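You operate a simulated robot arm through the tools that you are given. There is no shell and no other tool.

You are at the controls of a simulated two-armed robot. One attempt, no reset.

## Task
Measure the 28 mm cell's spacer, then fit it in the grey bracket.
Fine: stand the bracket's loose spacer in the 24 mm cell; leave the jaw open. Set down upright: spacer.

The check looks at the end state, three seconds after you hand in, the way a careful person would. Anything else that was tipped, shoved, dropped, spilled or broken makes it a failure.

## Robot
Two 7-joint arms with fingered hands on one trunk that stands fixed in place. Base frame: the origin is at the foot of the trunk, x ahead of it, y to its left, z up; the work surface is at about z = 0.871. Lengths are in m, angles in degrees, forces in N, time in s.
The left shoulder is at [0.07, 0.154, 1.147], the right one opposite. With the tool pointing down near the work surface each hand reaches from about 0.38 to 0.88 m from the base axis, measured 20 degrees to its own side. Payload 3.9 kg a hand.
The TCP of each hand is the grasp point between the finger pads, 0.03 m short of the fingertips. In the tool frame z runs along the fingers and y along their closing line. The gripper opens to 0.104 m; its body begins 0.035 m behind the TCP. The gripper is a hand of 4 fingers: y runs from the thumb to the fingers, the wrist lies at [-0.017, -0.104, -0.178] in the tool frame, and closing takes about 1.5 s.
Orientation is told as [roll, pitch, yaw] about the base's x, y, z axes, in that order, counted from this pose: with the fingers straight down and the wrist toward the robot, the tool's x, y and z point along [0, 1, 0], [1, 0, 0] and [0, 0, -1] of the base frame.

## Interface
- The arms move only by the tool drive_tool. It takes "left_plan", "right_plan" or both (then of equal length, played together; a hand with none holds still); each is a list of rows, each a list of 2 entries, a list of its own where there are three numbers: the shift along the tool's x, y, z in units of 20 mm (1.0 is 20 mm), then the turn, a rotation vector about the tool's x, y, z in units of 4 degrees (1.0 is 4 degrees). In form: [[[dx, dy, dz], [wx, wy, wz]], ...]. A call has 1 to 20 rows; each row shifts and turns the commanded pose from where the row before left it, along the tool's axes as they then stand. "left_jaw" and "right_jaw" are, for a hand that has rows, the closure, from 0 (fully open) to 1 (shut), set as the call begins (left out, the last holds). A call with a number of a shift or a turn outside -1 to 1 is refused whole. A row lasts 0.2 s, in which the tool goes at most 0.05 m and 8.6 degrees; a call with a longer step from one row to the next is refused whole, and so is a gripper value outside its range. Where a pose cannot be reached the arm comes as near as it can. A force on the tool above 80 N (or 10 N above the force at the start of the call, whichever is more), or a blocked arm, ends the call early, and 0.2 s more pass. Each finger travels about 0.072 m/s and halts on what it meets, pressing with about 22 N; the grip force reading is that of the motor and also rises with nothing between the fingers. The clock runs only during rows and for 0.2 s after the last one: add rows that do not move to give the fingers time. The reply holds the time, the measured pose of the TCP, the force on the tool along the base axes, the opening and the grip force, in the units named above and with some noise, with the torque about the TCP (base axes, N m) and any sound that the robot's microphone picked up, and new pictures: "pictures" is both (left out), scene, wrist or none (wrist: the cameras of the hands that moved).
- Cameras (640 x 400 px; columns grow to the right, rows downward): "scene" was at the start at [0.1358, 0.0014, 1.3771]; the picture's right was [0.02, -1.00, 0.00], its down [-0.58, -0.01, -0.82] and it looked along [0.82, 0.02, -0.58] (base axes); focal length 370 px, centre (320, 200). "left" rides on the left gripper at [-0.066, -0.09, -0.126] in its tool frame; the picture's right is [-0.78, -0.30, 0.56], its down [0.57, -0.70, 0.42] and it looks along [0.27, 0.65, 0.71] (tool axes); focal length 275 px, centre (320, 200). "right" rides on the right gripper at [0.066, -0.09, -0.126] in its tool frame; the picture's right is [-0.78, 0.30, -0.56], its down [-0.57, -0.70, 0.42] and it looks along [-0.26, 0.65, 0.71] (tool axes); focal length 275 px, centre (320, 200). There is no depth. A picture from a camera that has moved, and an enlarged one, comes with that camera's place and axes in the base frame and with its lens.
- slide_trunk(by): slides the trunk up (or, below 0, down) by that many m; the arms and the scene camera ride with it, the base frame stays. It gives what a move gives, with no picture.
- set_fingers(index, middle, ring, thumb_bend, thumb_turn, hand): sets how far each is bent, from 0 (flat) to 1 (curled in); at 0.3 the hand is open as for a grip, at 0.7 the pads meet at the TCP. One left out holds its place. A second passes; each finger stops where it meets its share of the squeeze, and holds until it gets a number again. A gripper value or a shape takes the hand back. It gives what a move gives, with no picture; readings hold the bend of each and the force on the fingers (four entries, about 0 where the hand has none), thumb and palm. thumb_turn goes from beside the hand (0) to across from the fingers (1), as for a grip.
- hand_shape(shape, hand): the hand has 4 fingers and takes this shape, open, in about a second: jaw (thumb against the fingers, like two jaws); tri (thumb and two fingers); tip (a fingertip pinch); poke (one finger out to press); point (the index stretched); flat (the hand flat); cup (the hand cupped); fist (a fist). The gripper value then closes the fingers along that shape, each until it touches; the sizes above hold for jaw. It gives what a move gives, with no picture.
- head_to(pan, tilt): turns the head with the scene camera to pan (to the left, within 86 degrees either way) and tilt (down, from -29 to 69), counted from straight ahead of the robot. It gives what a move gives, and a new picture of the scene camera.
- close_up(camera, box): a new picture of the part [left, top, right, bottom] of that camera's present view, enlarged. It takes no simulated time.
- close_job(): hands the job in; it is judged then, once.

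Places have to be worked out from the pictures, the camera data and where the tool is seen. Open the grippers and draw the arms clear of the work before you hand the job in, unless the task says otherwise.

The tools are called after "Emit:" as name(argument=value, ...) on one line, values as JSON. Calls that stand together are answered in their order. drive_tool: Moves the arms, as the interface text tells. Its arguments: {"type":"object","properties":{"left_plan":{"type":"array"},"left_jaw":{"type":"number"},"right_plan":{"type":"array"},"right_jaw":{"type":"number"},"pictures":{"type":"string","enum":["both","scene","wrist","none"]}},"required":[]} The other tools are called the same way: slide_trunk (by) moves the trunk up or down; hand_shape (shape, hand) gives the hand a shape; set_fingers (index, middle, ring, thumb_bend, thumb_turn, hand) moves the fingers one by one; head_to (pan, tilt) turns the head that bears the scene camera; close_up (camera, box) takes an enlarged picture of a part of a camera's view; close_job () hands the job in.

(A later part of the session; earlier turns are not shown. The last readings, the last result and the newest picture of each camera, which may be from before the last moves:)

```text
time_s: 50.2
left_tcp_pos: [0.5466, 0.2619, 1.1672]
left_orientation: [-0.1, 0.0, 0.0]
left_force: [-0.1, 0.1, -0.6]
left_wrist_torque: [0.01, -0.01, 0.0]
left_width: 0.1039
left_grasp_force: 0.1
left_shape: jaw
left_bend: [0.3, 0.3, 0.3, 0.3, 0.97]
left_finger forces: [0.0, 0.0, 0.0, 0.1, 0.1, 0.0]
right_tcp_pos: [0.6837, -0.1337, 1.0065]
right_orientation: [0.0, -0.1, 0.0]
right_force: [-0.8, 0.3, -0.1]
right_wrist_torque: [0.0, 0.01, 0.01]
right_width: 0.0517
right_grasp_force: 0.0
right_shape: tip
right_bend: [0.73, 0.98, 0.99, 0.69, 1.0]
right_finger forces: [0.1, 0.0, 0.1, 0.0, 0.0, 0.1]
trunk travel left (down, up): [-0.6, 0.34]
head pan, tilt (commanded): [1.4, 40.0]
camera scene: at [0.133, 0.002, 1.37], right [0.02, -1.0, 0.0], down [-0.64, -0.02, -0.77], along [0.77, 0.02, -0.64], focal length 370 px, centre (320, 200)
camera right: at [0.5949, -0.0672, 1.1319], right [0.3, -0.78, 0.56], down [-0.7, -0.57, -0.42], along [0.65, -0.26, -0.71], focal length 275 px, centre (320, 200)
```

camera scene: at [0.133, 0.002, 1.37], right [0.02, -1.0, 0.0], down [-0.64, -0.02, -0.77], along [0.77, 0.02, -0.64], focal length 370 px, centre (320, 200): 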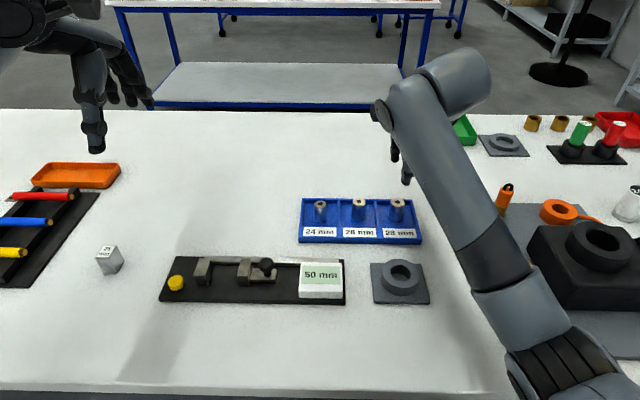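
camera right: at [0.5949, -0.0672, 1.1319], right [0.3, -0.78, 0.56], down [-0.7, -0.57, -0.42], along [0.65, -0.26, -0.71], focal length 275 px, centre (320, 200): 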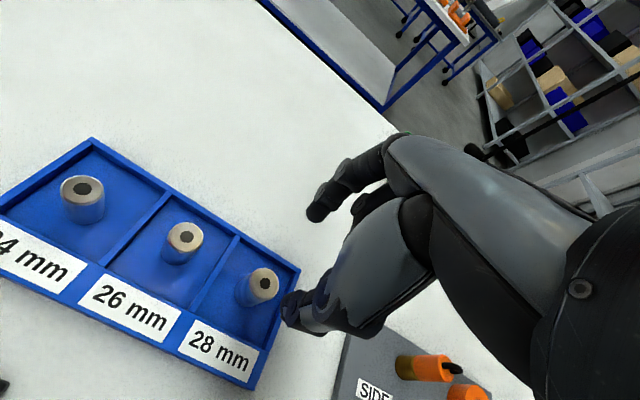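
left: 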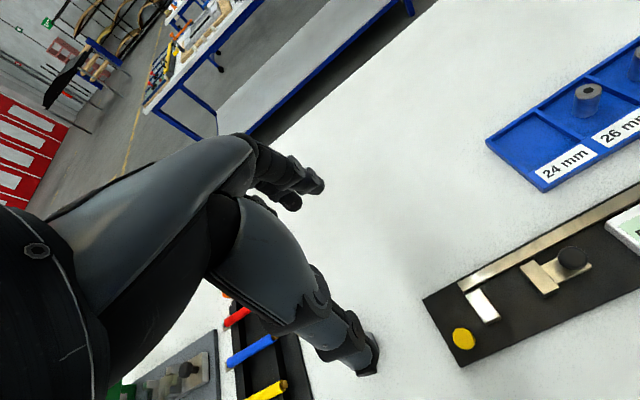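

The wrist view shows the 28 mm spacer almost exactly under the TCP. I'll go down partway and check at closer range.

Emit:
drive_tool(right_plan=[[[0, 0, 0.8], [0, 0, 0]], [[0, 0, 0.8], [0, 0, 0]], [[0, 0, 0.8], [0, 0, 0]], [[0, 0, 0], [0, 0, 0]]], pictures="none")

Emit:
close_up(camera="right", box=[200, 130, 400, 330])

Emit:
close_up(camera="scene", box=[340, 160, 460, 250])

```text
time_s: 51.2
left_tcp_pos: [0.547, 0.2619, 1.1676]
left_orientation: [0.0, 0.0, 0.0]
left_force: [0.2, 1.2, 0.8]
left_wrist_torque: [0.03, -0.03, 0.01]
left_width: 0.1035
left_grasp_force: 0.0
left_shape: jaw
left_bend: [0.3, 0.3, 0.3, 0.3, 0.97]
left_finger forces: [0.1, 0.0, 0.0, 0.0, 0.0, 0.0]
right_tcp_pos: [0.6848, -0.133, 0.9579]
right_orientation: [0.1, 0.0, -0.1]
right_force: [-0.8, -0.7, 0.2]
right_wrist_torque: [-0.02, -0.02, -0.02]
right_width: 0.0515
right_grasp_force: 0.1
right_shape: tip
right_bend: [0.73, 0.98, 0.99, 0.69, 1.0]
right_finger forces: [0.1, 0.1, 0.0, 0.1, 0.0, 0.0]
trunk travel left (down, up): [-0.6, 0.34]
head pan, tilt (commanded): [1.4, 40.0]
```

```text
2.00 times, centred on (300, 230) of right
camera zoom: at [0.595, -0.0667, 1.0831], right [0.3, -0.78, 0.56], down [-0.7, -0.57, -0.42], along [0.65, -0.26, -0.71], focal length 551 px, centre (360, 140)
```

zoom: 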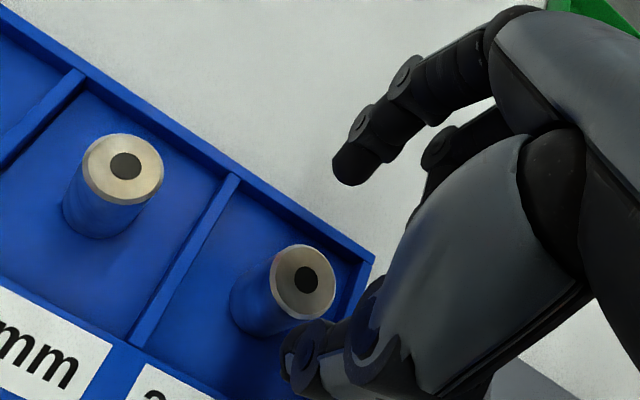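

```text
4.44 times, centred on (400, 205) of scene
camera zoom: at [0.1329, 0.0016, 1.37], right [0.02, -1.0, 0.0], down [-0.64, -0.02, -0.77], along [0.77, 0.02, -0.64], focal length 1645 px, centre (-36, 178)
```

zoom: 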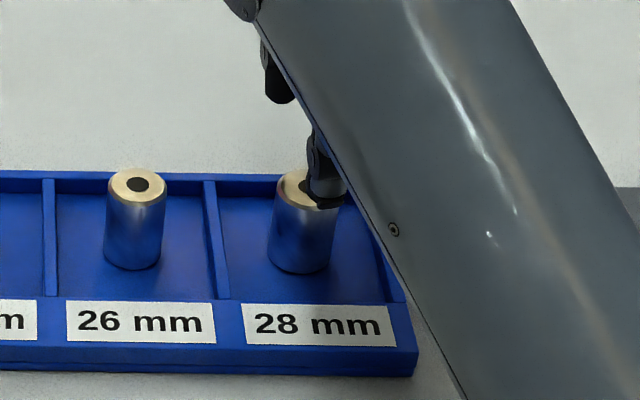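

A small correction of about 3 mm in tool -x and 2 mm in -y centres the pinch on it. I'll lower the tips around the spacer and check before gripping.

Emit:
drive_tool(right_plan=[[[-0.135, -0.095, 0], [0, 0, 0]], [[0, 0, 0.35], [0, 0, 0]], [[0, 0, 0.35], [0, 0, 0]], [[0, 0, 0.35], [0, 0, 0]], [[0, 0, 0.35], [0, 0, 0]], [[0, 0, 0.3], [0, 0, 0]], [[0, 0, 0], [0, 0, 0]]], right_jaw=0.6, pictures="none")

Emit:
close_up(camera="right", box=[230, 160, 390, 320])

Emit:
close_up(camera="scene", box=[340, 160, 460, 250])

```text
time_s: 52.8
left_tcp_pos: [0.5475, 0.2614, 1.1674]
left_orientation: [0.0, 0.0, 0.0]
left_force: [-0.7, -0.3, -0.1]
left_wrist_torque: [-0.01, 0.0, -0.01]
left_width: 0.1035
left_grasp_force: 0.1
left_shape: jaw
left_bend: [0.3, 0.3, 0.3, 0.3, 0.97]
left_finger forces: [0.1, 0.0, 0.0, 0.0, 0.0, 0.0]
right_tcp_pos: [0.6837, -0.1354, 0.9238]
right_orientation: [0.0, 0.0, 0.0]
right_force: [-0.3, -0.4, -0.4]
right_wrist_torque: [-0.04, 0.01, -0.02]
right_width: 0.0418
right_grasp_force: 0.0
right_shape: tip
right_bend: [0.73, 0.98, 0.99, 0.72, 1.0]
right_finger forces: [0.1, 0.0, 0.0, 0.0, 0.0, 0.0]
trunk travel left (down, up): [-0.6, 0.34]
head pan, tilt (commanded): [1.4, 40.0]
```

```text
2.50 times, centred on (310, 240) of right
camera zoom: at [0.5932, -0.069, 1.0488], right [0.3, -0.78, 0.56], down [-0.7, -0.57, -0.42], along [0.65, -0.27, -0.71], focal length 688 px, centre (345, 100)
```

zoom: 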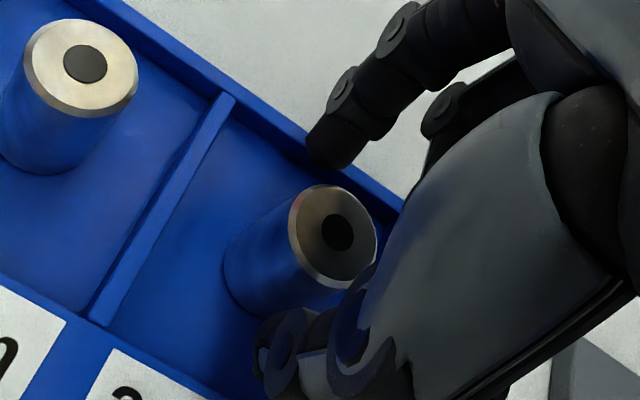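

```text
4.44 times, centred on (400, 205) of scene
camera zoom: at [0.1329, 0.0016, 1.37], right [0.02, -1.0, 0.0], down [-0.64, -0.02, -0.77], along [0.77, 0.02, -0.64], focal length 1645 px, centre (-36, 178)
```

zoom: 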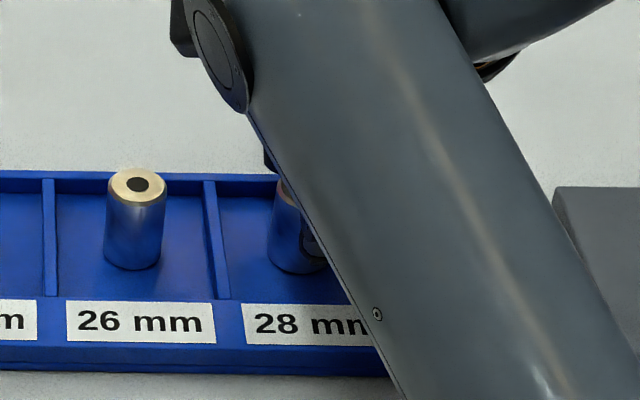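

It's centred within about 2 mm. I'll apply a final nudge and close to just short of contact for one last check.

Emit:
drive_tool(right_plan=[[[-0.08, -0.04, 0], [0, 0, 0]], [[0, 0, 0], [0, 0, 0]], [[0, 0, 0], [0, 0, 0]], [[0, 0, 0], [0, 0, 0]]], right_jaw=0.69, pictures="none")

Emit:
close_up(camera="right", box=[230, 160, 390, 320])

```text
time_s: 53.8
left_tcp_pos: [0.5472, 0.2601, 1.1675]
left_orientation: [0.0, 0.0, 0.0]
left_force: [-0.1, 0.6, 0.2]
left_wrist_torque: [-0.04, 0.0, -0.04]
left_width: 0.1038
left_grasp_force: 0.0
left_shape: jaw
left_bend: [0.3, 0.3, 0.3, 0.3, 0.97]
left_finger forces: [0.1, 0.0, 0.0, 0.0, 0.0, 0.1]
right_tcp_pos: [0.6823, -0.1362, 0.9221]
right_orientation: [0.1, 0.0, 0.1]
right_force: [-0.3, 0.6, -0.7]
right_wrist_torque: [0.0, -0.03, 0.01]
right_width: 0.0325
right_grasp_force: 0.1
right_shape: tip
right_bend: [0.73, 0.98, 0.99, 0.73, 1.0]
right_finger forces: [0.0, 0.1, 0.0, 0.1, 0.0, 0.0]
trunk travel left (down, up): [-0.6, 0.34]
head pan, tilt (commanded): [1.4, 40.0]
```

```text
2.50 times, centred on (310, 240) of right
camera zoom: at [0.592, -0.0705, 1.0483], right [0.3, -0.78, 0.56], down [-0.7, -0.57, -0.42], along [0.65, -0.26, -0.71], focal length 688 px, centre (345, 100)
```

zoom: 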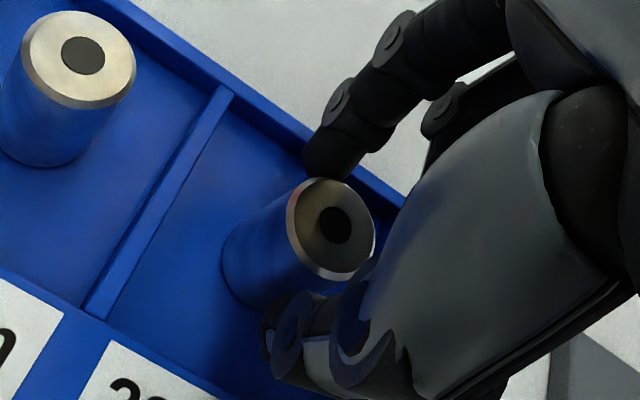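

The tips are almost touching on both sides and evenly placed. I'll close to grip.

Emit:
drive_tool(right_plan=[[[0, 0, 0], [0, 0, 0]], [[0, 0, 0], [0, 0, 0]], [[0, 0, 0], [0, 0, 0]], [[0, 0, 0], [0, 0, 0]], [[0, 0, 0], [0, 0, 0]]], right_jaw=0.95, pictures="none")

Emit:
close_up(camera="right", box=[230, 160, 390, 320])

```text
time_s: 55.0
left_tcp_pos: [0.5469, 0.2627, 1.1684]
left_orientation: [0.0, -0.1, 0.0]
left_force: [-0.3, 0.3, 0.1]
left_wrist_torque: [-0.01, 0.0, -0.04]
left_width: 0.1037
left_grasp_force: 0.1
left_shape: jaw
left_bend: [0.3, 0.3, 0.3, 0.3, 0.97]
left_finger forces: [0.0, 0.0, 0.0, 0.1, 0.0, 0.1]
right_tcp_pos: [0.6821, -0.1371, 0.9227]
right_orientation: [0.0, 0.0, 0.0]
right_force: [-0.8, 0.4, 0.6]
right_wrist_torque: [-0.02, -0.01, 0.02]
right_width: 0.02
right_grasp_force: 22.3
right_shape: tip
right_bend: [0.72, 1.0, 1.0, 0.74, 1.0]
right_finger forces: [19.6, 0.0, 0.1, 0.0, 19.5, 0.0]
trunk travel left (down, up): [-0.6, 0.34]
head pan, tilt (commanded): [1.4, 40.0]
```

```text
2.50 times, centred on (310, 240) of right
camera zoom: at [0.5921, -0.0705, 1.0482], right [0.3, -0.78, 0.56], down [-0.7, -0.57, -0.42], along [0.65, -0.26, -0.71], focal length 688 px, centre (345, 100)
```

zoom: 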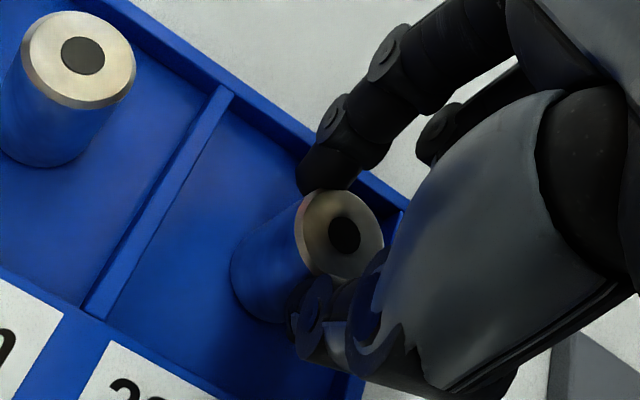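

It's gripped at about 19.5 N on each pad. I'll lift slowly and make sure it's not slipping.

Emit:
drive_tool(right_plan=[[[0, 0, -0.15], [0, 0, 0]], [[0, 0, -0.15], [0, 0, 0]], [[0, 0, -0.15], [0, 0, 0]], [[0, 0, -0.15], [0, 0, 0]], [[0, 0, 0], [0, 0, 0]]], pictures="none")

Emit:
close_up(camera="right", box=[230, 160, 390, 320])

Emit:
drive_tool(right_plan=[[[0, 0, -0.6], [0, 0, 0]], [[0, 0, -0.6], [0, 0, 0]], [[0, 0, -0.6], [0, 0, 0]], [[0, 0, -0.6], [0, 0, 0]], [[0, 0, -0.6], [0, 0, 0]], [[0, 0, 0], [0, 0, 0]]], pictures="none")

Emit:
close_up(camera="right", box=[230, 160, 390, 320])

```text
time_s: 56.2
left_tcp_pos: [0.5479, 0.2628, 1.167]
left_orientation: [0.0, -0.1, 0.1]
left_force: [-0.6, -0.1, -0.4]
left_wrist_torque: [0.01, -0.01, 0.0]
left_width: 0.1034
left_grasp_force: 0.2
left_shape: jaw
left_bend: [0.3, 0.3, 0.3, 0.3, 0.97]
left_finger forces: [0.0, 0.0, 0.1, 0.0, 0.0, 0.1]
right_tcp_pos: [0.6827, -0.1367, 0.9353]
right_orientation: [0.0, 0.1, 0.0]
right_force: [0.2, 0.2, -1.1]
right_wrist_torque: [0.0, 0.0, 0.0]
right_width: 0.0197
right_grasp_force: 22.2
right_shape: tip
right_bend: [0.72, 1.0, 1.0, 0.74, 1.0]
right_finger forces: [19.7, 0.1, 0.0, 0.1, 19.6, 0.0]
trunk travel left (down, up): [-0.6, 0.34]
head pan, tilt (commanded): [1.4, 40.0]
```

```text
2.50 times, centred on (310, 240) of right
camera zoom: at [0.5923, -0.0708, 1.0607], right [0.3, -0.78, 0.56], down [-0.7, -0.57, -0.42], along [0.65, -0.26, -0.71], focal length 688 px, centre (345, 100)
```

zoom: 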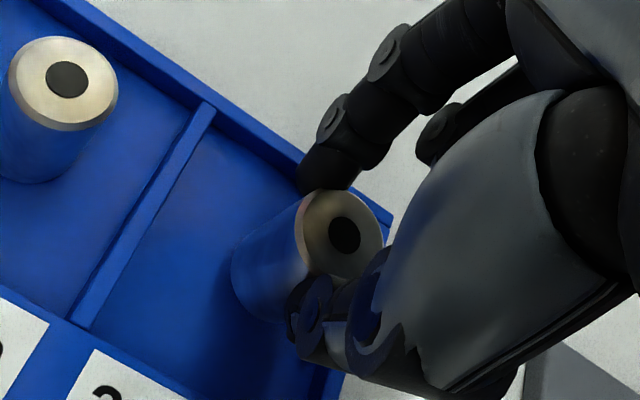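

```text
time_s: 57.6
left_tcp_pos: [0.5474, 0.2619, 1.1668]
left_orientation: [0.0, 0.0, 0.1]
left_force: [1.0, 0.2, -0.7]
left_wrist_torque: [0.0, 0.0, 0.04]
left_width: 0.1037
left_grasp_force: 0.1
left_shape: jaw
left_bend: [0.3, 0.3, 0.3, 0.3, 0.97]
left_finger forces: [0.0, 0.1, 0.0, 0.1, 0.0, 0.0]
right_tcp_pos: [0.6824, -0.138, 0.995]
right_orientation: [0.0, 0.1, -0.1]
right_force: [0.6, -0.3, -0.7]
right_wrist_torque: [0.02, 0.03, 0.01]
right_width: 0.02
right_grasp_force: 22.5
right_shape: tip
right_bend: [0.72, 1.0, 1.0, 0.74, 1.0]
right_finger forces: [19.7, 0.1, 0.0, 0.0, 19.5, 0.1]
trunk travel left (down, up): [-0.6, 0.34]
head pan, tilt (commanded): [1.4, 40.0]
```

```text
2.50 times, centred on (310, 240) of right
camera zoom: at [0.5933, -0.072, 1.1205], right [0.3, -0.78, 0.56], down [-0.7, -0.57, -0.42], along [0.65, -0.26, -0.71], focal length 688 px, centre (345, 100)
```

zoom: 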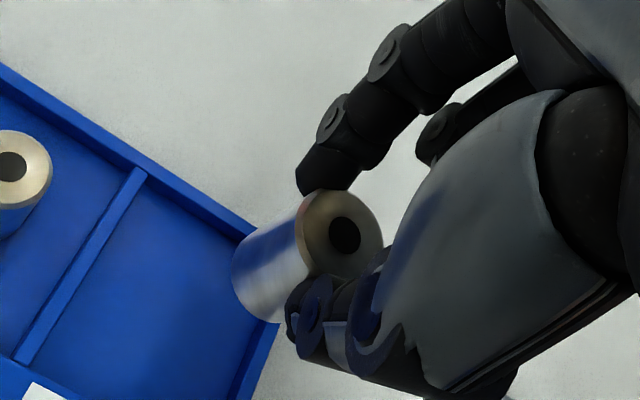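

The 28 mm spacer is firmly held. I'll raise it and carry it over the gauge at yaw 0, high enough to clear the knob and display.

Emit:
drive_tool(right_plan=[[[0, 0, -0.9], [0, 0, 0]], [[0, 0, -0.9], [0, 0, 0]], [[0.897, -0.506, 0], [0, 0, 0]], [[0.897, -0.506, 0], [0, 0, 0]], [[0.897, -0.506, 0], [0, 0, 0]], [[0.897, -0.506, 0], [0, 0, 0]], [[0.897, -0.506, 0], [0, 0, 0]], [[0.897, -0.506, 0], [0, 0, 0]], [[0.897, -0.506, 0], [0, 0, 0]], [[0.897, -0.506, 0], [0, 0, 0]], [[0.897, -0.506, 0], [0, 0, 0]], [[0.897, -0.506, 0], [0, 0, 0]], [[0.897, -0.506, 0], [0, 0, 0]], [[0.897, -0.506, 0], [0, 0, 0]], [[0.897, -0.506, 0], [0, 0, 0]], [[0.897, -0.506, 0], [0, 0, 0]], [[0.897, -0.506, 0], [0, 0, 0]], [[0.897, -0.506, 0], [0, 0, 0]], [[0.897, -0.506, 0], [0, 0, 0]], [[0, 0, 0], [0, 0, 0]]], pictures="both")

```text
time_s: 62.0
left_tcp_pos: [0.547, 0.2617, 1.1672]
left_orientation: [0.1, 0.1, -0.1]
left_force: [-0.3, 0.0, -0.1]
left_wrist_torque: [0.02, -0.01, 0.0]
left_width: 0.1036
left_grasp_force: 0.1
left_shape: jaw
left_bend: [0.3, 0.3, 0.3, 0.3, 0.97]
left_finger forces: [0.1, 0.0, 0.0, 0.1, 0.1, 0.0]
right_tcp_pos: [0.5502, 0.113, 1.0196]
right_orientation: [-4.6, -2.4, -5.3]
right_force: [0.3, -0.2, -0.6]
right_wrist_torque: [-0.01, -0.01, 0.0]
right_width: 0.0195
right_grasp_force: 22.2
right_shape: tip
right_bend: [0.72, 1.0, 1.0, 0.74, 1.0]
right_finger forces: [19.8, 0.1, 0.0, 0.0, 19.6, 0.0]
trunk travel left (down, up): [-0.6, 0.34]
head pan, tilt (commanded): [1.4, 40.0]
stopped in row 20 (right hand): the arm was blocked; the commanded pose is now the measured one
camera scene: at [0.1332, 0.0015, 1.37], right [0.02, -1.0, 0.0], down [-0.64, -0.02, -0.77], along [0.77, 0.02, -0.64], focal length 370 px, centre (320, 200)
camera right: at [0.462, 0.1985, 1.1351], right [0.2, -0.75, 0.63], down [-0.74, -0.54, -0.41], along [0.64, -0.38, -0.66], focal length 275 px, centre (320, 200)
```

scene: 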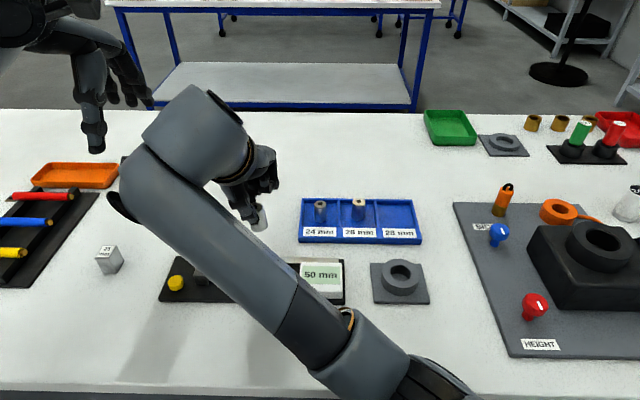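
right: 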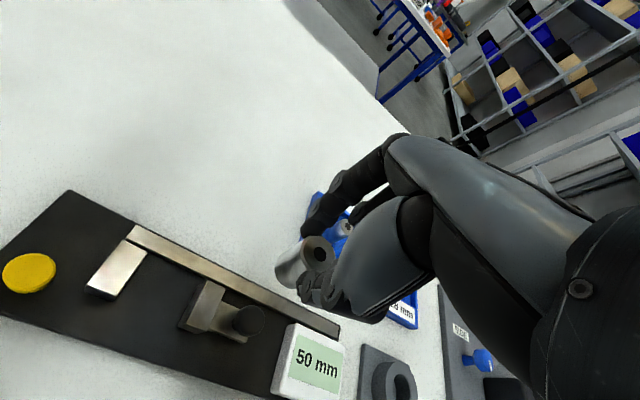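

The right arm runs into its joint limits here at yaw 0 (blocked at y ≈ 0.113), though the spacer is still held. The left hand suits the gauge better, so I'll level and turn the right hand back to yaw 50 and stand the spacer on free table at about (0.64, 0.11) for the left hand to take.

Emit:
drive_tool(right_plan=[[[-0.3, 0.3, -0.3], [0, 0, -0.8]], [[-0.3, 0.3, -0.3], [0, 0, -0.8]], [[0, 0.3, 0], [0, 0, -0.8]], [[0, 0.3, 0], [0, 0, -0.8]], [[0, 0.3, 0], [0, 0, -0.8]], [[0, 0.3, 0], [0, 0, -0.8]], [[0, 0, 0], [0, 0, 0]]], pictures="none")

```text
time_s: 63.6
left_tcp_pos: [0.5458, 0.2611, 1.1674]
left_orientation: [0.0, 0.1, 0.0]
left_force: [-0.8, -0.2, -1.0]
left_wrist_torque: [-0.01, 0.01, 0.03]
left_width: 0.1038
left_grasp_force: 0.1
left_shape: jaw
left_bend: [0.3, 0.3, 0.3, 0.3, 0.97]
left_finger forces: [0.1, 0.0, 0.0, 0.0, 0.0, 0.1]
right_tcp_pos: [0.5817, 0.1096, 1.0344]
right_orientation: [-4.8, -0.7, 14.3]
right_force: [-0.4, -0.3, -0.1]
right_wrist_torque: [0.04, 0.02, -0.01]
right_width: 0.0196
right_grasp_force: 21.9
right_shape: tip
right_bend: [0.72, 1.0, 1.0, 0.74, 1.0]
right_finger forces: [19.8, 0.0, 0.0, 0.1, 19.6, 0.0]
trunk travel left (down, up): [-0.6, 0.34]
head pan, tilt (commanded): [1.4, 40.0]
```

That worked. Now I'll level the remaining 4.8° roll and finish turning to yaw 50.

Emit:
drive_tool(right_plan=[[[0, 0, 0], [0.0875, 0.6, 0]], [[0, 0, 0], [0.0875, 0.6, 0]], [[0, 0, 0], [0, 0, -0.99]], [[0, 0, 0], [0, 0, -0.99]], [[0, 0, 0], [0, 0, -0.99]], [[0, 0, 0], [0, 0, -0.99]], [[0, 0, 0], [0, 0, -0.99]], [[0, 0, 0], [0, 0, -0.99]], [[0, 0, 0], [0, 0, -0.99]], [[0, 0, 0], [0, 0, -0.99]], [[0, 0, 0], [0, 0, -0.99]], [[0, 0, 0], [0, 0, 0]]], pictures="both")

```text
time_s: 66.2
left_tcp_pos: [0.5469, 0.2625, 1.1676]
left_orientation: [0.1, 0.1, 0.0]
left_force: [0.3, -0.2, -1.2]
left_wrist_torque: [0.0, 0.03, 0.02]
left_width: 0.1038
left_grasp_force: 0.1
left_shape: jaw
left_bend: [0.3, 0.3, 0.3, 0.3, 0.97]
left_finger forces: [0.1, 0.0, 0.0, 0.0, 0.1, 0.0]
right_tcp_pos: [0.5819, 0.1095, 1.0325]
right_orientation: [0.0, 0.0, 50.0]
right_force: [-0.5, -0.2, -0.3]
right_wrist_torque: [0.0, -0.01, 0.01]
right_width: 0.0198
right_grasp_force: 22.3
right_shape: tip
right_bend: [0.72, 1.0, 1.0, 0.74, 1.0]
right_finger forces: [19.7, 0.1, 0.1, 0.0, 19.3, 0.0]
trunk travel left (down, up): [-0.6, 0.34]
head pan, tilt (commanded): [1.4, 40.0]
camera scene: at [0.1329, 0.0017, 1.37], right [0.02, -1.0, 0.0], down [-0.64, -0.02, -0.77], along [0.77, 0.02, -0.64], focal length 370 px, centre (320, 200)
camera right: at [0.4733, 0.0824, 1.1585], right [0.78, -0.27, 0.56], down [-0.01, -0.9, -0.43], along [0.62, 0.33, -0.71], focal length 275 px, centre (320, 200)
```

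scene: 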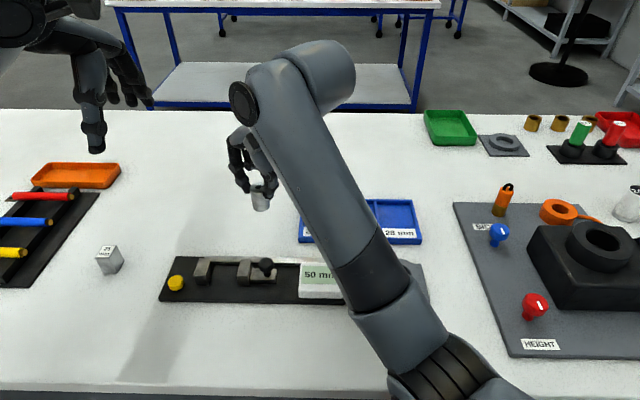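
right: 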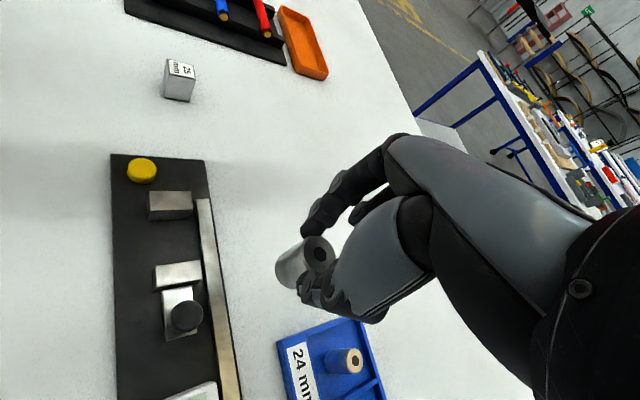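

At yaw 50 this area is easy to reach. I'll move to about (0.635, 0.115) and lower to roughly a centimetre above the table.

Emit:
drive_tool(right_plan=[[[-0.62, 0.64, 0], [0, 0, 0]], [[-0.62, 0.64, 0], [0, 0, 0]], [[-0.62, 0.64, 0], [0, 0, 0]], [[0, 0, 0.85], [0, 0, 0]], [[0, 0, 0.85], [0, 0, 0]], [[0, 0, 0.85], [0, 0, 0]], [[0, 0, 0.85], [0, 0, 0]], [[0, 0, 0.8], [0, 0, 0]], [[0, 0, 0.7], [0, 0, 0]], [[0, 0, 0.2], [0, 0, 0]], [[0, 0, 0], [0, 0, 0]]], pictures="none")

Emit:
close_up(camera="scene", box=[200, 130, 340, 240])

Emit:
close_up(camera="right", box=[200, 130, 400, 330])

```text
time_s: 68.6
left_tcp_pos: [0.5477, 0.2615, 1.1677]
left_orientation: [-0.1, 0.1, -0.1]
left_force: [0.0, -1.5, 1.3]
left_wrist_torque: [0.02, 0.01, 0.03]
left_width: 0.1035
left_grasp_force: 0.0
left_shape: jaw
left_bend: [0.3, 0.3, 0.3, 0.3, 0.97]
left_finger forces: [0.1, 0.0, 0.0, 0.1, 0.1, 0.1]
right_tcp_pos: [0.6333, 0.1147, 0.9317]
right_orientation: [0.0, -0.1, 49.8]
right_force: [-1.1, -0.1, -0.5]
right_wrist_torque: [0.0, 0.0, -0.02]
right_width: 0.0196
right_grasp_force: 21.8
right_shape: tip
right_bend: [0.72, 1.0, 1.0, 0.74, 1.0]
right_finger forces: [19.7, 0.0, 0.0, 0.0, 19.4, 0.1]
trunk travel left (down, up): [-0.6, 0.34]
head pan, tilt (commanded): [1.4, 40.0]
```

```text
3.64 times, centred on (270, 185) of scene
camera zoom: at [0.133, 0.0016, 1.37], right [0.02, -1.0, 0.0], down [-0.64, -0.02, -0.77], along [0.77, 0.02, -0.64], focal length 1346 px, centre (502, 254)
```

zoom: 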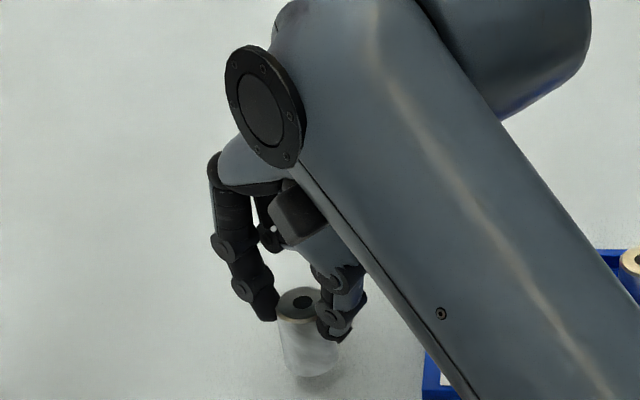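

```text
2.00 times, centred on (300, 230) of right
camera zoom: at [0.5257, 0.0888, 1.0568], right [0.78, -0.27, 0.56], down [-0.02, -0.91, -0.43], along [0.62, 0.32, -0.71], focal length 551 px, centre (360, 140)
```

zoom: 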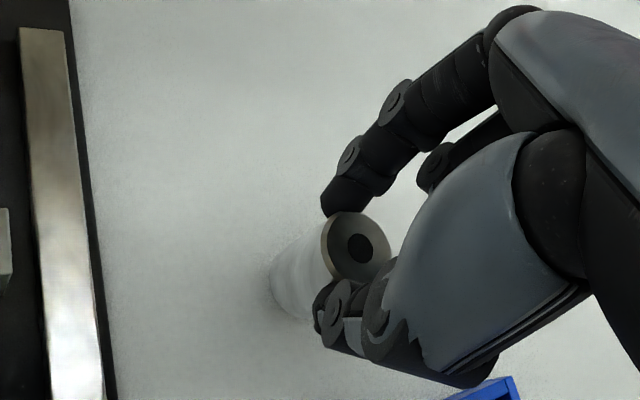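

Next, gentle lowering onto the table in small steps.

Emit:
drive_tool(right_plan=[[[0, 0, 0.1], [0, 0, 0]], [[0, 0, 0.1], [0, 0, 0]], [[0, 0, 0.1], [0, 0, 0]], [[0, 0, 0.1], [0, 0, 0]], [[0, 0, 0], [0, 0, 0]]], pictures="none")

Emit:
drive_tool(right_plan=[[[0, 0, 0.05], [0, 0, 0]], [[0, 0, 0.05], [0, 0, 0]], [[0, 0, 0], [0, 0, 0]]], pictures="none")

Emit:
drive_tool(right_plan=[[[0, 0, 0.03], [0, 0, 0]], [[0, 0, 0.03], [0, 0, 0]], [[0, 0, 0], [0, 0, 0]]], pictures="none")

```text
time_s: 69.8
left_tcp_pos: [0.5465, 0.2612, 1.1675]
left_orientation: [0.0, 0.0, 0.0]
left_force: [-0.5, -0.9, -0.7]
left_wrist_torque: [-0.01, 0.0, 0.0]
left_width: 0.1035
left_grasp_force: 0.1
left_shape: jaw
left_bend: [0.3, 0.3, 0.3, 0.3, 0.97]
left_finger forces: [0.0, 0.0, 0.1, 0.0, 0.0, 0.0]
right_tcp_pos: [0.6361, 0.1138, 0.9245]
right_orientation: [-0.1, -0.1, 49.8]
right_force: [1.4, 0.7, -0.7]
right_wrist_torque: [-0.03, -0.02, 0.02]
right_width: 0.0196
right_grasp_force: 22.2
right_shape: tip
right_bend: [0.72, 1.0, 1.0, 0.74, 1.0]
right_finger forces: [19.7, 0.0, 0.0, 0.1, 19.4, 0.0]
trunk travel left (down, up): [-0.6, 0.34]
head pan, tilt (commanded): [1.4, 40.0]
```

```text
time_s: 70.6
left_tcp_pos: [0.5469, 0.2619, 1.1681]
left_orientation: [-0.1, 0.0, 0.0]
left_force: [0.8, -0.2, 0.1]
left_wrist_torque: [0.04, 0.02, 0.03]
left_width: 0.1035
left_grasp_force: 0.1
left_shape: jaw
left_bend: [0.3, 0.3, 0.3, 0.3, 0.97]
left_finger forces: [0.0, 0.0, 0.0, 0.0, 0.0, 0.0]
right_tcp_pos: [0.6358, 0.1128, 0.922]
right_orientation: [0.0, -0.1, 49.8]
right_force: [-0.1, -0.2, 0.2]
right_wrist_torque: [-0.01, 0.0, 0.04]
right_width: 0.0196
right_grasp_force: 21.9
right_shape: tip
right_bend: [0.72, 1.0, 1.0, 0.74, 1.0]
right_finger forces: [19.7, 0.1, 0.0, 0.1, 19.4, 0.0]
trunk travel left (down, up): [-0.6, 0.34]
head pan, tilt (commanded): [1.4, 40.0]
```

```text
time_s: 71.4
left_tcp_pos: [0.5483, 0.2615, 1.1666]
left_orientation: [-0.1, 0.0, 0.0]
left_force: [0.1, 0.1, -0.1]
left_wrist_torque: [0.03, 0.02, 0.03]
left_width: 0.1035
left_grasp_force: 0.0
left_shape: jaw
left_bend: [0.3, 0.3, 0.3, 0.3, 0.97]
left_finger forces: [0.0, 0.0, 0.0, 0.0, 0.0, 0.1]
right_tcp_pos: [0.6346, 0.1145, 0.9207]
right_orientation: [0.0, 0.0, 49.9]
right_force: [0.4, 0.1, -0.5]
right_wrist_torque: [0.01, 0.02, -0.03]
right_width: 0.0198
right_grasp_force: 22.0
right_shape: tip
right_bend: [0.72, 1.0, 1.0, 0.74, 1.0]
right_finger forces: [19.7, 0.0, 0.0, 0.0, 19.3, 0.0]
trunk travel left (down, up): [-0.6, 0.34]
head pan, tilt (commanded): [1.4, 40.0]
```

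There's no contact yet at TCP 0.9207, so I'll go on in 1 mm steps.

Emit:
drive_tool(right_plan=[[[0, 0, 0.05], [0, 0, 0]], [[0, 0, 0], [0, 0, 0]]], pictures="none")

Emit:
drive_tool(right_plan=[[[0, 0, 0.05], [0, 0, 0]], [[0, 0, 0], [0, 0, 0]]], pictures="none")

Emit:
drive_tool(right_plan=[[[0, 0, 0.05], [0, 0, 0]], [[0, 0, 0], [0, 0, 0]]], pictures="none")

Emit:
close_up(camera="right", box=[230, 160, 390, 320])

```text
time_s: 72.0
left_tcp_pos: [0.548, 0.2625, 1.1673]
left_orientation: [0.0, 0.0, 0.0]
left_force: [0.2, 0.0, -0.3]
left_wrist_torque: [0.03, 0.0, 0.02]
left_width: 0.1037
left_grasp_force: 0.0
left_shape: jaw
left_bend: [0.3, 0.3, 0.3, 0.3, 0.97]
left_finger forces: [0.0, 0.1, 0.0, 0.1, 0.1, 0.0]
right_tcp_pos: [0.6341, 0.1137, 0.9197]
right_orientation: [-0.1, 0.0, 49.8]
right_force: [0.0, -0.3, -0.3]
right_wrist_torque: [0.04, -0.02, -0.02]
right_width: 0.0194
right_grasp_force: 21.9
right_shape: tip
right_bend: [0.72, 1.0, 1.0, 0.74, 1.0]
right_finger forces: [19.7, 0.0, 0.0, 0.1, 19.5, 0.0]
trunk travel left (down, up): [-0.6, 0.34]
head pan, tilt (commanded): [1.4, 40.0]
```

```text
time_s: 72.6
left_tcp_pos: [0.5468, 0.262, 1.1686]
left_orientation: [0.0, 0.0, 0.0]
left_force: [-0.2, -0.3, 0.1]
left_wrist_torque: [0.05, -0.01, -0.01]
left_width: 0.1037
left_grasp_force: 0.0
left_shape: jaw
left_bend: [0.3, 0.3, 0.3, 0.3, 0.97]
left_finger forces: [0.0, 0.0, 0.1, 0.1, 0.0, 0.0]
right_tcp_pos: [0.6352, 0.1137, 0.9194]
right_orientation: [0.0, 0.0, 49.8]
right_force: [0.1, -0.3, -1.0]
right_wrist_torque: [0.01, 0.01, 0.0]
right_width: 0.0193
right_grasp_force: 22.2
right_shape: tip
right_bend: [0.72, 1.0, 1.0, 0.74, 1.0]
right_finger forces: [19.7, 0.0, 0.0, 0.0, 19.4, 0.0]
trunk travel left (down, up): [-0.6, 0.34]
head pan, tilt (commanded): [1.4, 40.0]
```

```text
time_s: 73.2
left_tcp_pos: [0.5475, 0.2623, 1.1682]
left_orientation: [0.0, 0.0, 0.0]
left_force: [0.3, 0.4, 0.1]
left_wrist_torque: [-0.01, -0.04, -0.05]
left_width: 0.1038
left_grasp_force: 0.1
left_shape: jaw
left_bend: [0.3, 0.3, 0.3, 0.3, 0.97]
left_finger forces: [0.0, 0.0, 0.0, 0.0, 0.0, 0.1]
right_tcp_pos: [0.6355, 0.1137, 0.9178]
right_orientation: [0.1, -0.1, 49.8]
right_force: [0.6, 0.5, 0.4]
right_wrist_torque: [-0.01, 0.0, 0.01]
right_width: 0.0196
right_grasp_force: 21.8
right_shape: tip
right_bend: [0.72, 1.0, 1.0, 0.74, 1.0]
right_finger forces: [19.6, 0.0, 0.1, 0.1, 19.5, 0.0]
trunk travel left (down, up): [-0.6, 0.34]
head pan, tilt (commanded): [1.4, 40.0]
```

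```text
2.50 times, centred on (310, 240) of right
camera zoom: at [0.527, 0.0882, 1.0428], right [0.78, -0.27, 0.56], down [-0.01, -0.91, -0.43], along [0.62, 0.32, -0.71], focal length 688 px, centre (345, 100)
```

zoom: 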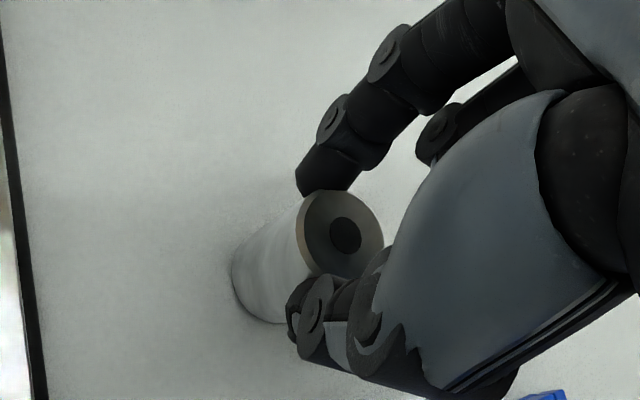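

A contact shadow is showing. I'll do a few more millimetre steps.

Emit:
drive_tool(right_plan=[[[0, 0, 0.05], [0, 0, 0]], [[0, 0, 0], [0, 0, 0]]], pictures="none")

Emit:
drive_tool(right_plan=[[[0, 0, 0.05], [0, 0, 0]], [[0, 0, 0], [0, 0, 0]]], pictures="none")

```text
time_s: 73.8
left_tcp_pos: [0.5469, 0.2622, 1.1673]
left_orientation: [0.0, 0.0, 0.0]
left_force: [0.0, 0.4, 0.1]
left_wrist_torque: [0.01, 0.0, 0.0]
left_width: 0.1038
left_grasp_force: 0.1
left_shape: jaw
left_bend: [0.3, 0.3, 0.3, 0.3, 0.97]
left_finger forces: [0.0, 0.0, 0.1, 0.0, 0.1, 0.0]
right_tcp_pos: [0.637, 0.1147, 0.9168]
right_orientation: [0.0, 0.0, 49.8]
right_force: [-0.1, 0.1, 1.2]
right_wrist_torque: [0.01, -0.02, 0.02]
right_width: 0.0198
right_grasp_force: 22.1
right_shape: tip
right_bend: [0.72, 1.0, 1.0, 0.74, 1.0]
right_finger forces: [19.7, 0.0, 0.0, 0.0, 19.5, 0.0]
trunk travel left (down, up): [-0.6, 0.34]
head pan, tilt (commanded): [1.4, 40.0]
```

```text
time_s: 74.4
left_tcp_pos: [0.5472, 0.2616, 1.1677]
left_orientation: [0.0, 0.0, 0.0]
left_force: [-0.6, 1.0, -0.5]
left_wrist_torque: [0.0, 0.0, 0.0]
left_width: 0.1036
left_grasp_force: 0.2
left_shape: jaw
left_bend: [0.3, 0.3, 0.3, 0.3, 0.97]
left_finger forces: [0.0, 0.0, 0.0, 0.0, 0.0, 0.0]
right_tcp_pos: [0.6343, 0.1143, 0.917]
right_orientation: [0.0, -0.1, 49.9]
right_force: [1.6, 0.1, 3.1]
right_wrist_torque: [0.0, -0.01, 0.0]
right_width: 0.0196
right_grasp_force: 22.1
right_shape: tip
right_bend: [0.72, 1.0, 1.0, 0.74, 1.0]
right_finger forces: [19.8, 0.0, 0.0, 0.1, 19.8, 0.1]
trunk travel left (down, up): [-0.6, 0.34]
head pan, tilt (commanded): [1.4, 40.0]
```

Contact at 3 N. I'll release it here, raise the right hand straight up, and check that the spacer stands.

Emit:
drive_tool(right_plan=[[[0, 0, 0], [0, 0, 0]], [[0, 0, 0], [0, 0, 0]], [[0, 0, 0], [0, 0, 0]], [[0, 0, 0], [0, 0, 0]]], right_jaw=0.5, pictures="none")

Emit:
close_up(camera="right", box=[230, 160, 390, 320])

Emit:
drive_tool(right_plan=[[[0, 0, -0.3], [0, 0, 0]], [[0, 0, -0.8], [0, 0, 0]], [[0, 0, -1], [0, 0, 0]], [[0, 0, -1], [0, 0, 0]], [[0, 0, -1], [0, 0, 0]], [[0, 0, 0], [0, 0, 0]]], pictures="both")

```text
time_s: 75.4
left_tcp_pos: [0.5472, 0.2618, 1.1675]
left_orientation: [0.1, 0.0, 0.0]
left_force: [0.4, 0.5, -0.5]
left_wrist_torque: [0.0, 0.0, -0.04]
left_width: 0.1037
left_grasp_force: 0.0
left_shape: jaw
left_bend: [0.3, 0.3, 0.3, 0.3, 0.97]
left_finger forces: [0.0, 0.0, 0.0, 0.1, 0.0, 0.0]
right_tcp_pos: [0.6359, 0.1151, 0.9161]
right_orientation: [0.0, 0.0, 49.7]
right_force: [1.1, 0.1, 0.3]
right_wrist_torque: [0.01, 0.02, 0.0]
right_width: 0.0515
right_grasp_force: 0.0
right_shape: tip
right_bend: [0.73, 0.98, 0.99, 0.69, 1.0]
right_finger forces: [0.0, 0.0, 0.0, 0.1, 0.0, 0.0]
trunk travel left (down, up): [-0.6, 0.34]
head pan, tilt (commanded): [1.4, 40.0]
```

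```text
2.50 times, centred on (310, 240) of right
camera zoom: at [0.5263, 0.0882, 1.041], right [0.78, -0.27, 0.56], down [-0.01, -0.9, -0.43], along [0.62, 0.33, -0.71], focal length 688 px, centre (345, 100)
```

zoom: 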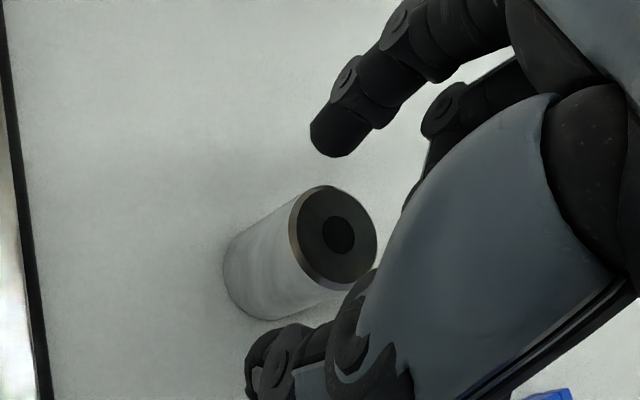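

```text
time_s: 76.8
left_tcp_pos: [0.5482, 0.2615, 1.1679]
left_orientation: [0.0, 0.0, 0.0]
left_force: [-0.9, -0.2, -0.2]
left_wrist_torque: [-0.03, 0.0, 0.01]
left_width: 0.1036
left_grasp_force: 0.0
left_shape: jaw
left_bend: [0.3, 0.3, 0.3, 0.3, 0.97]
left_finger forces: [0.1, 0.0, 0.0, 0.1, 0.0, 0.0]
right_tcp_pos: [0.6355, 0.1154, 0.9987]
right_orientation: [0.1, 0.0, 49.9]
right_force: [-0.5, -0.2, -0.2]
right_wrist_torque: [0.0, 0.01, -0.02]
right_width: 0.0515
right_grasp_force: 0.1
right_shape: tip
right_bend: [0.73, 0.98, 0.99, 0.69, 1.0]
right_finger forces: [0.0, 0.0, 0.0, 0.1, 0.1, 0.1]
trunk travel left (down, up): [-0.6, 0.34]
head pan, tilt (commanded): [1.4, 40.0]
camera scene: at [0.1331, 0.0016, 1.37], right [0.02, -1.0, 0.0], down [-0.64, -0.02, -0.77], along [0.77, 0.02, -0.64], focal length 370 px, centre (320, 200)
camera right: at [0.5275, 0.0885, 1.1237], right [0.78, -0.28, 0.56], down [-0.02, -0.9, -0.43], along [0.62, 0.33, -0.71], focal length 275 px, centre (320, 200)
```

scene: 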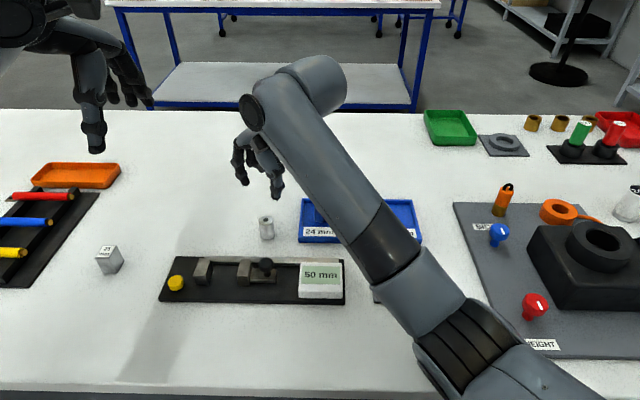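
right: 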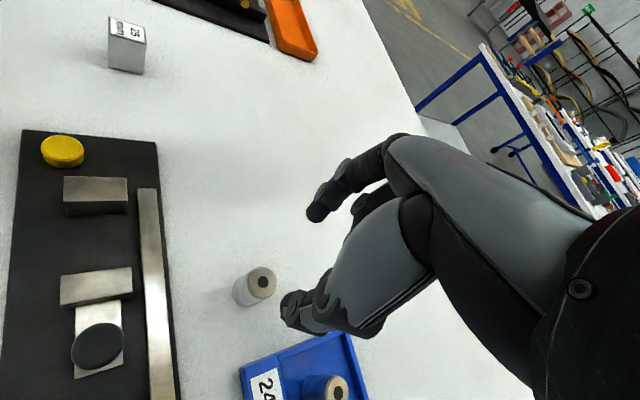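

It stands upright on the table. I'll zoom in on it, and on the gauge, to calibrate positions for the left hand.

Emit:
close_up(camera="scene", box=[235, 195, 305, 255])

Emit:
close_up(camera="scene", box=[150, 245, 350, 315])

Emit:
close_up(camera="right", box=[0, 120, 280, 400])

```text
6.67 times, centred on (270, 225) of scene
camera zoom: at [0.1331, 0.0016, 1.37], right [0.02, -1.0, 0.0], down [-0.64, -0.02, -0.77], along [0.77, 0.02, -0.64], focal length 2468 px, centre (653, 33)
```

zoom: 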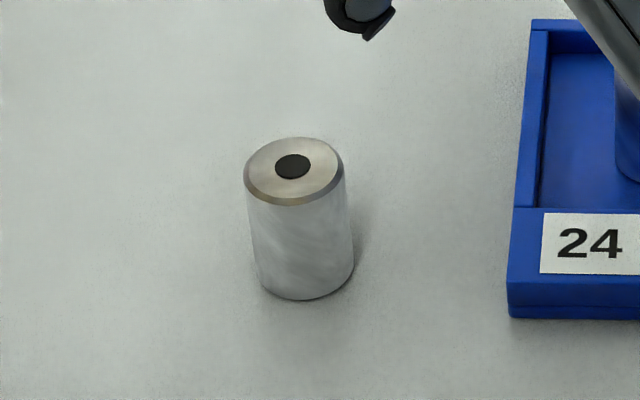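

```text
3.20 times, centred on (250, 280) of scene
camera zoom: at [0.1331, 0.0016, 1.37], right [0.02, -1.0, 0.0], down [-0.64, -0.02, -0.77], along [0.77, 0.02, -0.64], focal length 1185 px, centre (544, -56)
```

zoom: 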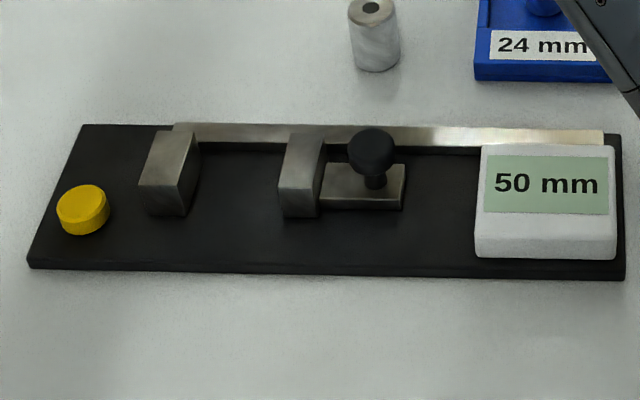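

```text
1.43 times, centred on (140, 260) of right
camera zoom: at [0.5275, 0.0885, 1.1237], right [0.78, -0.28, 0.56], down [-0.02, -0.9, -0.43], along [0.62, 0.33, -0.71], focal length 393 px, centre (577, 114)
```

zoom: 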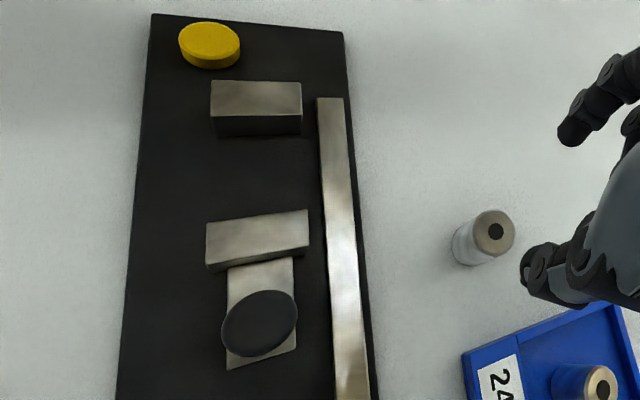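

The jaws turn out to be only about 20 mm tall, and the spacer now stands near (0.629, 0.113). I'll send the right arm back to its side of the table and set the left hand to the pinch shape.

Emit:
drive_tool(right_plan=[[[0, 0, -1], [0, 0, 0]], [[0, 0, -1], [0, 0, 0]], [[0, 0, -1], [0, 0, 0]], [[-0.376, -0.97, -0.2], [0, 0, 0]], [[-0.376, -0.97, -0.2], [0, 0, 0]], [[-0.376, -0.97, -0.2], [0, 0, 0]], [[-0.376, -0.97, -0.2], [0, 0, 0]], [[-0.376, -0.97, -0.2], [0, 0, 0]], [[-0.376, -0.97, -0.2], [0, 0, 0]], [[-0.376, -0.97, 0], [0, 0, 0]], [[-0.376, -0.97, 0], [0, 0, 0]], [[-0.376, -0.97, 0], [0, 0, 0]], [[-0.376, -0.97, 0], [0, 0, 0]], [[-0.376, -0.97, 0], [0, 0, 0]], [[-0.376, -0.97, 0], [0, 0, 0]], [[-0.376, -0.97, 0], [0, 0, 0]], [[-0.376, -0.97, 0], [0, 0, 0]], [[-0.376, -0.97, 0], [0, 0, 0]], [[-0.376, -0.97, 0], [0, 0, 0]], [[0, 0, 0], [0, 0, 0]]], pictures="none")

Emit:
hand_shape(shape="tip", hand="left")

Emit:
drive_tool(left_plan=[[[-0.725, 0.43, 0.84], [0, 0, 0]], [[-0.725, 0.43, 0.84], [0, 0, 0]], [[-0.725, 0.43, 0.84], [0, 0, 0]], [[-0.725, 0.43, 0.84], [0, 0, 0]], [[-0.725, 0.43, 0.84], [0, 0, 0]], [[-0.725, 0.43, 0.84], [0, 0, 0]], [[-0.725, 0.43, 0.84], [0, 0, 0]], [[-0.725, 0.43, 0.84], [0, 0, 0]], [[-0.725, 0.43, 0.84], [0, 0, 0]], [[-0.725, 0.43, 0.84], [0, 0, 0]], [[0, 0, 0], [0, 0, 0]]], left_jaw=0.5, pictures="both")

```text
time_s: 81.0
left_tcp_pos: [0.5479, 0.2628, 1.1674]
left_orientation: [0.0, 0.1, 0.0]
left_force: [0.6, -0.2, 0.0]
left_wrist_torque: [-0.04, -0.02, 0.0]
left_width: 0.1035
left_grasp_force: 0.0
left_shape: jaw
left_bend: [0.3, 0.3, 0.3, 0.3, 0.97]
left_finger forces: [0.0, 0.0, 0.0, 0.0, 0.1, 0.0]
right_tcp_pos: [0.527, -0.2004, 1.0821]
right_orientation: [-0.1, 0.0, 49.8]
right_force: [-0.4, -0.5, -0.2]
right_wrist_torque: [-0.02, -0.02, -0.03]
right_width: 0.0517
right_grasp_force: 0.0
right_shape: tip
right_bend: [0.73, 0.98, 0.99, 0.69, 1.0]
right_finger forces: [0.1, 0.1, 0.0, 0.0, 0.0, 0.0]
trunk travel left (down, up): [-0.6, 0.34]
head pan, tilt (commanded): [1.4, 40.0]
```

```text
time_s: 81.9
left_tcp_pos: [0.5475, 0.2623, 1.1675]
left_orientation: [0.1, 0.1, 0.0]
left_force: [0.6, -1.1, -0.1]
left_wrist_torque: [-0.02, -0.01, -0.02]
left_width: 0.1037
left_grasp_force: 0.1
left_shape: tip
left_bend: [0.3, 0.98, 0.99, 0.3, 0.97]
left_finger forces: [0.0, 0.0, 0.1, 0.0, 0.0, 0.0]
right_tcp_pos: [0.5262, -0.201, 1.082]
right_orientation: [0.0, -0.1, 49.8]
right_force: [0.1, -0.2, 0.6]
right_wrist_torque: [-0.01, 0.01, 0.01]
right_width: 0.0516
right_grasp_force: 0.0
right_shape: tip
right_bend: [0.73, 0.98, 0.99, 0.69, 1.0]
right_finger forces: [0.1, 0.1, 0.0, 0.1, 0.0, 0.0]
trunk travel left (down, up): [-0.6, 0.34]
head pan, tilt (commanded): [1.4, 40.0]
```

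```text
time_s: 84.3
left_tcp_pos: [0.6328, 0.1168, 0.9995]
left_orientation: [0.0, -0.1, 0.1]
left_force: [-0.4, 0.0, -1.1]
left_wrist_torque: [-0.02, -0.02, -0.01]
left_width: 0.0528
left_grasp_force: 0.1
left_shape: tip
left_bend: [0.73, 0.98, 0.99, 0.68, 1.0]
left_finger forces: [0.0, 0.0, 0.1, 0.0, 0.0, 0.1]
right_tcp_pos: [0.5258, -0.202, 1.0824]
right_orientation: [0.1, 0.0, 49.8]
right_force: [-0.2, -0.3, -0.3]
right_wrist_torque: [0.02, -0.02, -0.02]
right_width: 0.0516
right_grasp_force: 0.0
right_shape: tip
right_bend: [0.73, 0.98, 0.99, 0.69, 1.0]
right_finger forces: [0.0, 0.1, 0.1, 0.0, 0.0, 0.0]
trunk travel left (down, up): [-0.6, 0.34]
head pan, tilt (commanded): [1.4, 40.0]
camera scene: at [0.1326, 0.0018, 1.37], right [0.02, -1.0, 0.0], down [-0.64, -0.02, -0.77], along [0.77, 0.02, -0.64], focal length 370 px, centre (320, 200)
camera left: at [0.5443, 0.0504, 1.1254], right [-0.3, -0.78, -0.56], down [-0.7, 0.57, -0.42], along [0.65, 0.27, -0.71], focal length 275 px, centre (320, 200)
```

scene: 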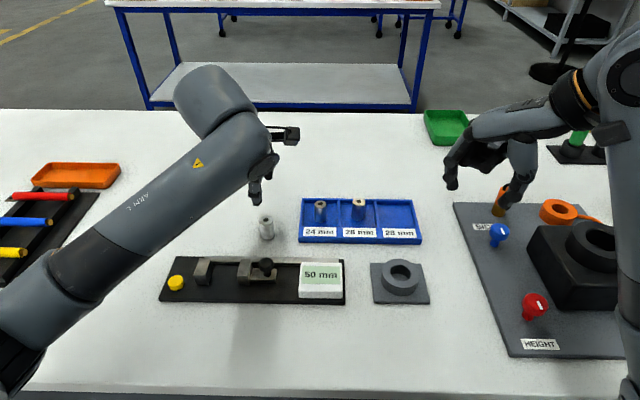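
left: 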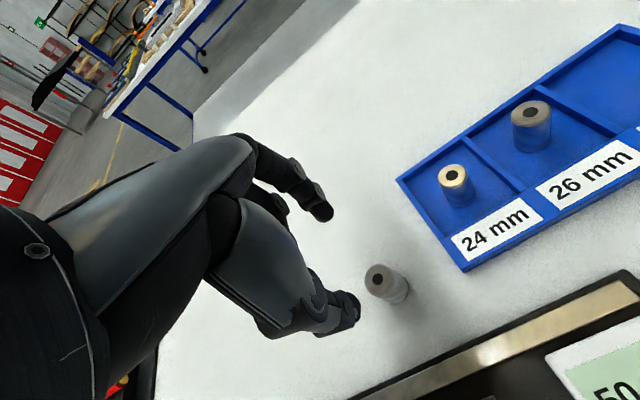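

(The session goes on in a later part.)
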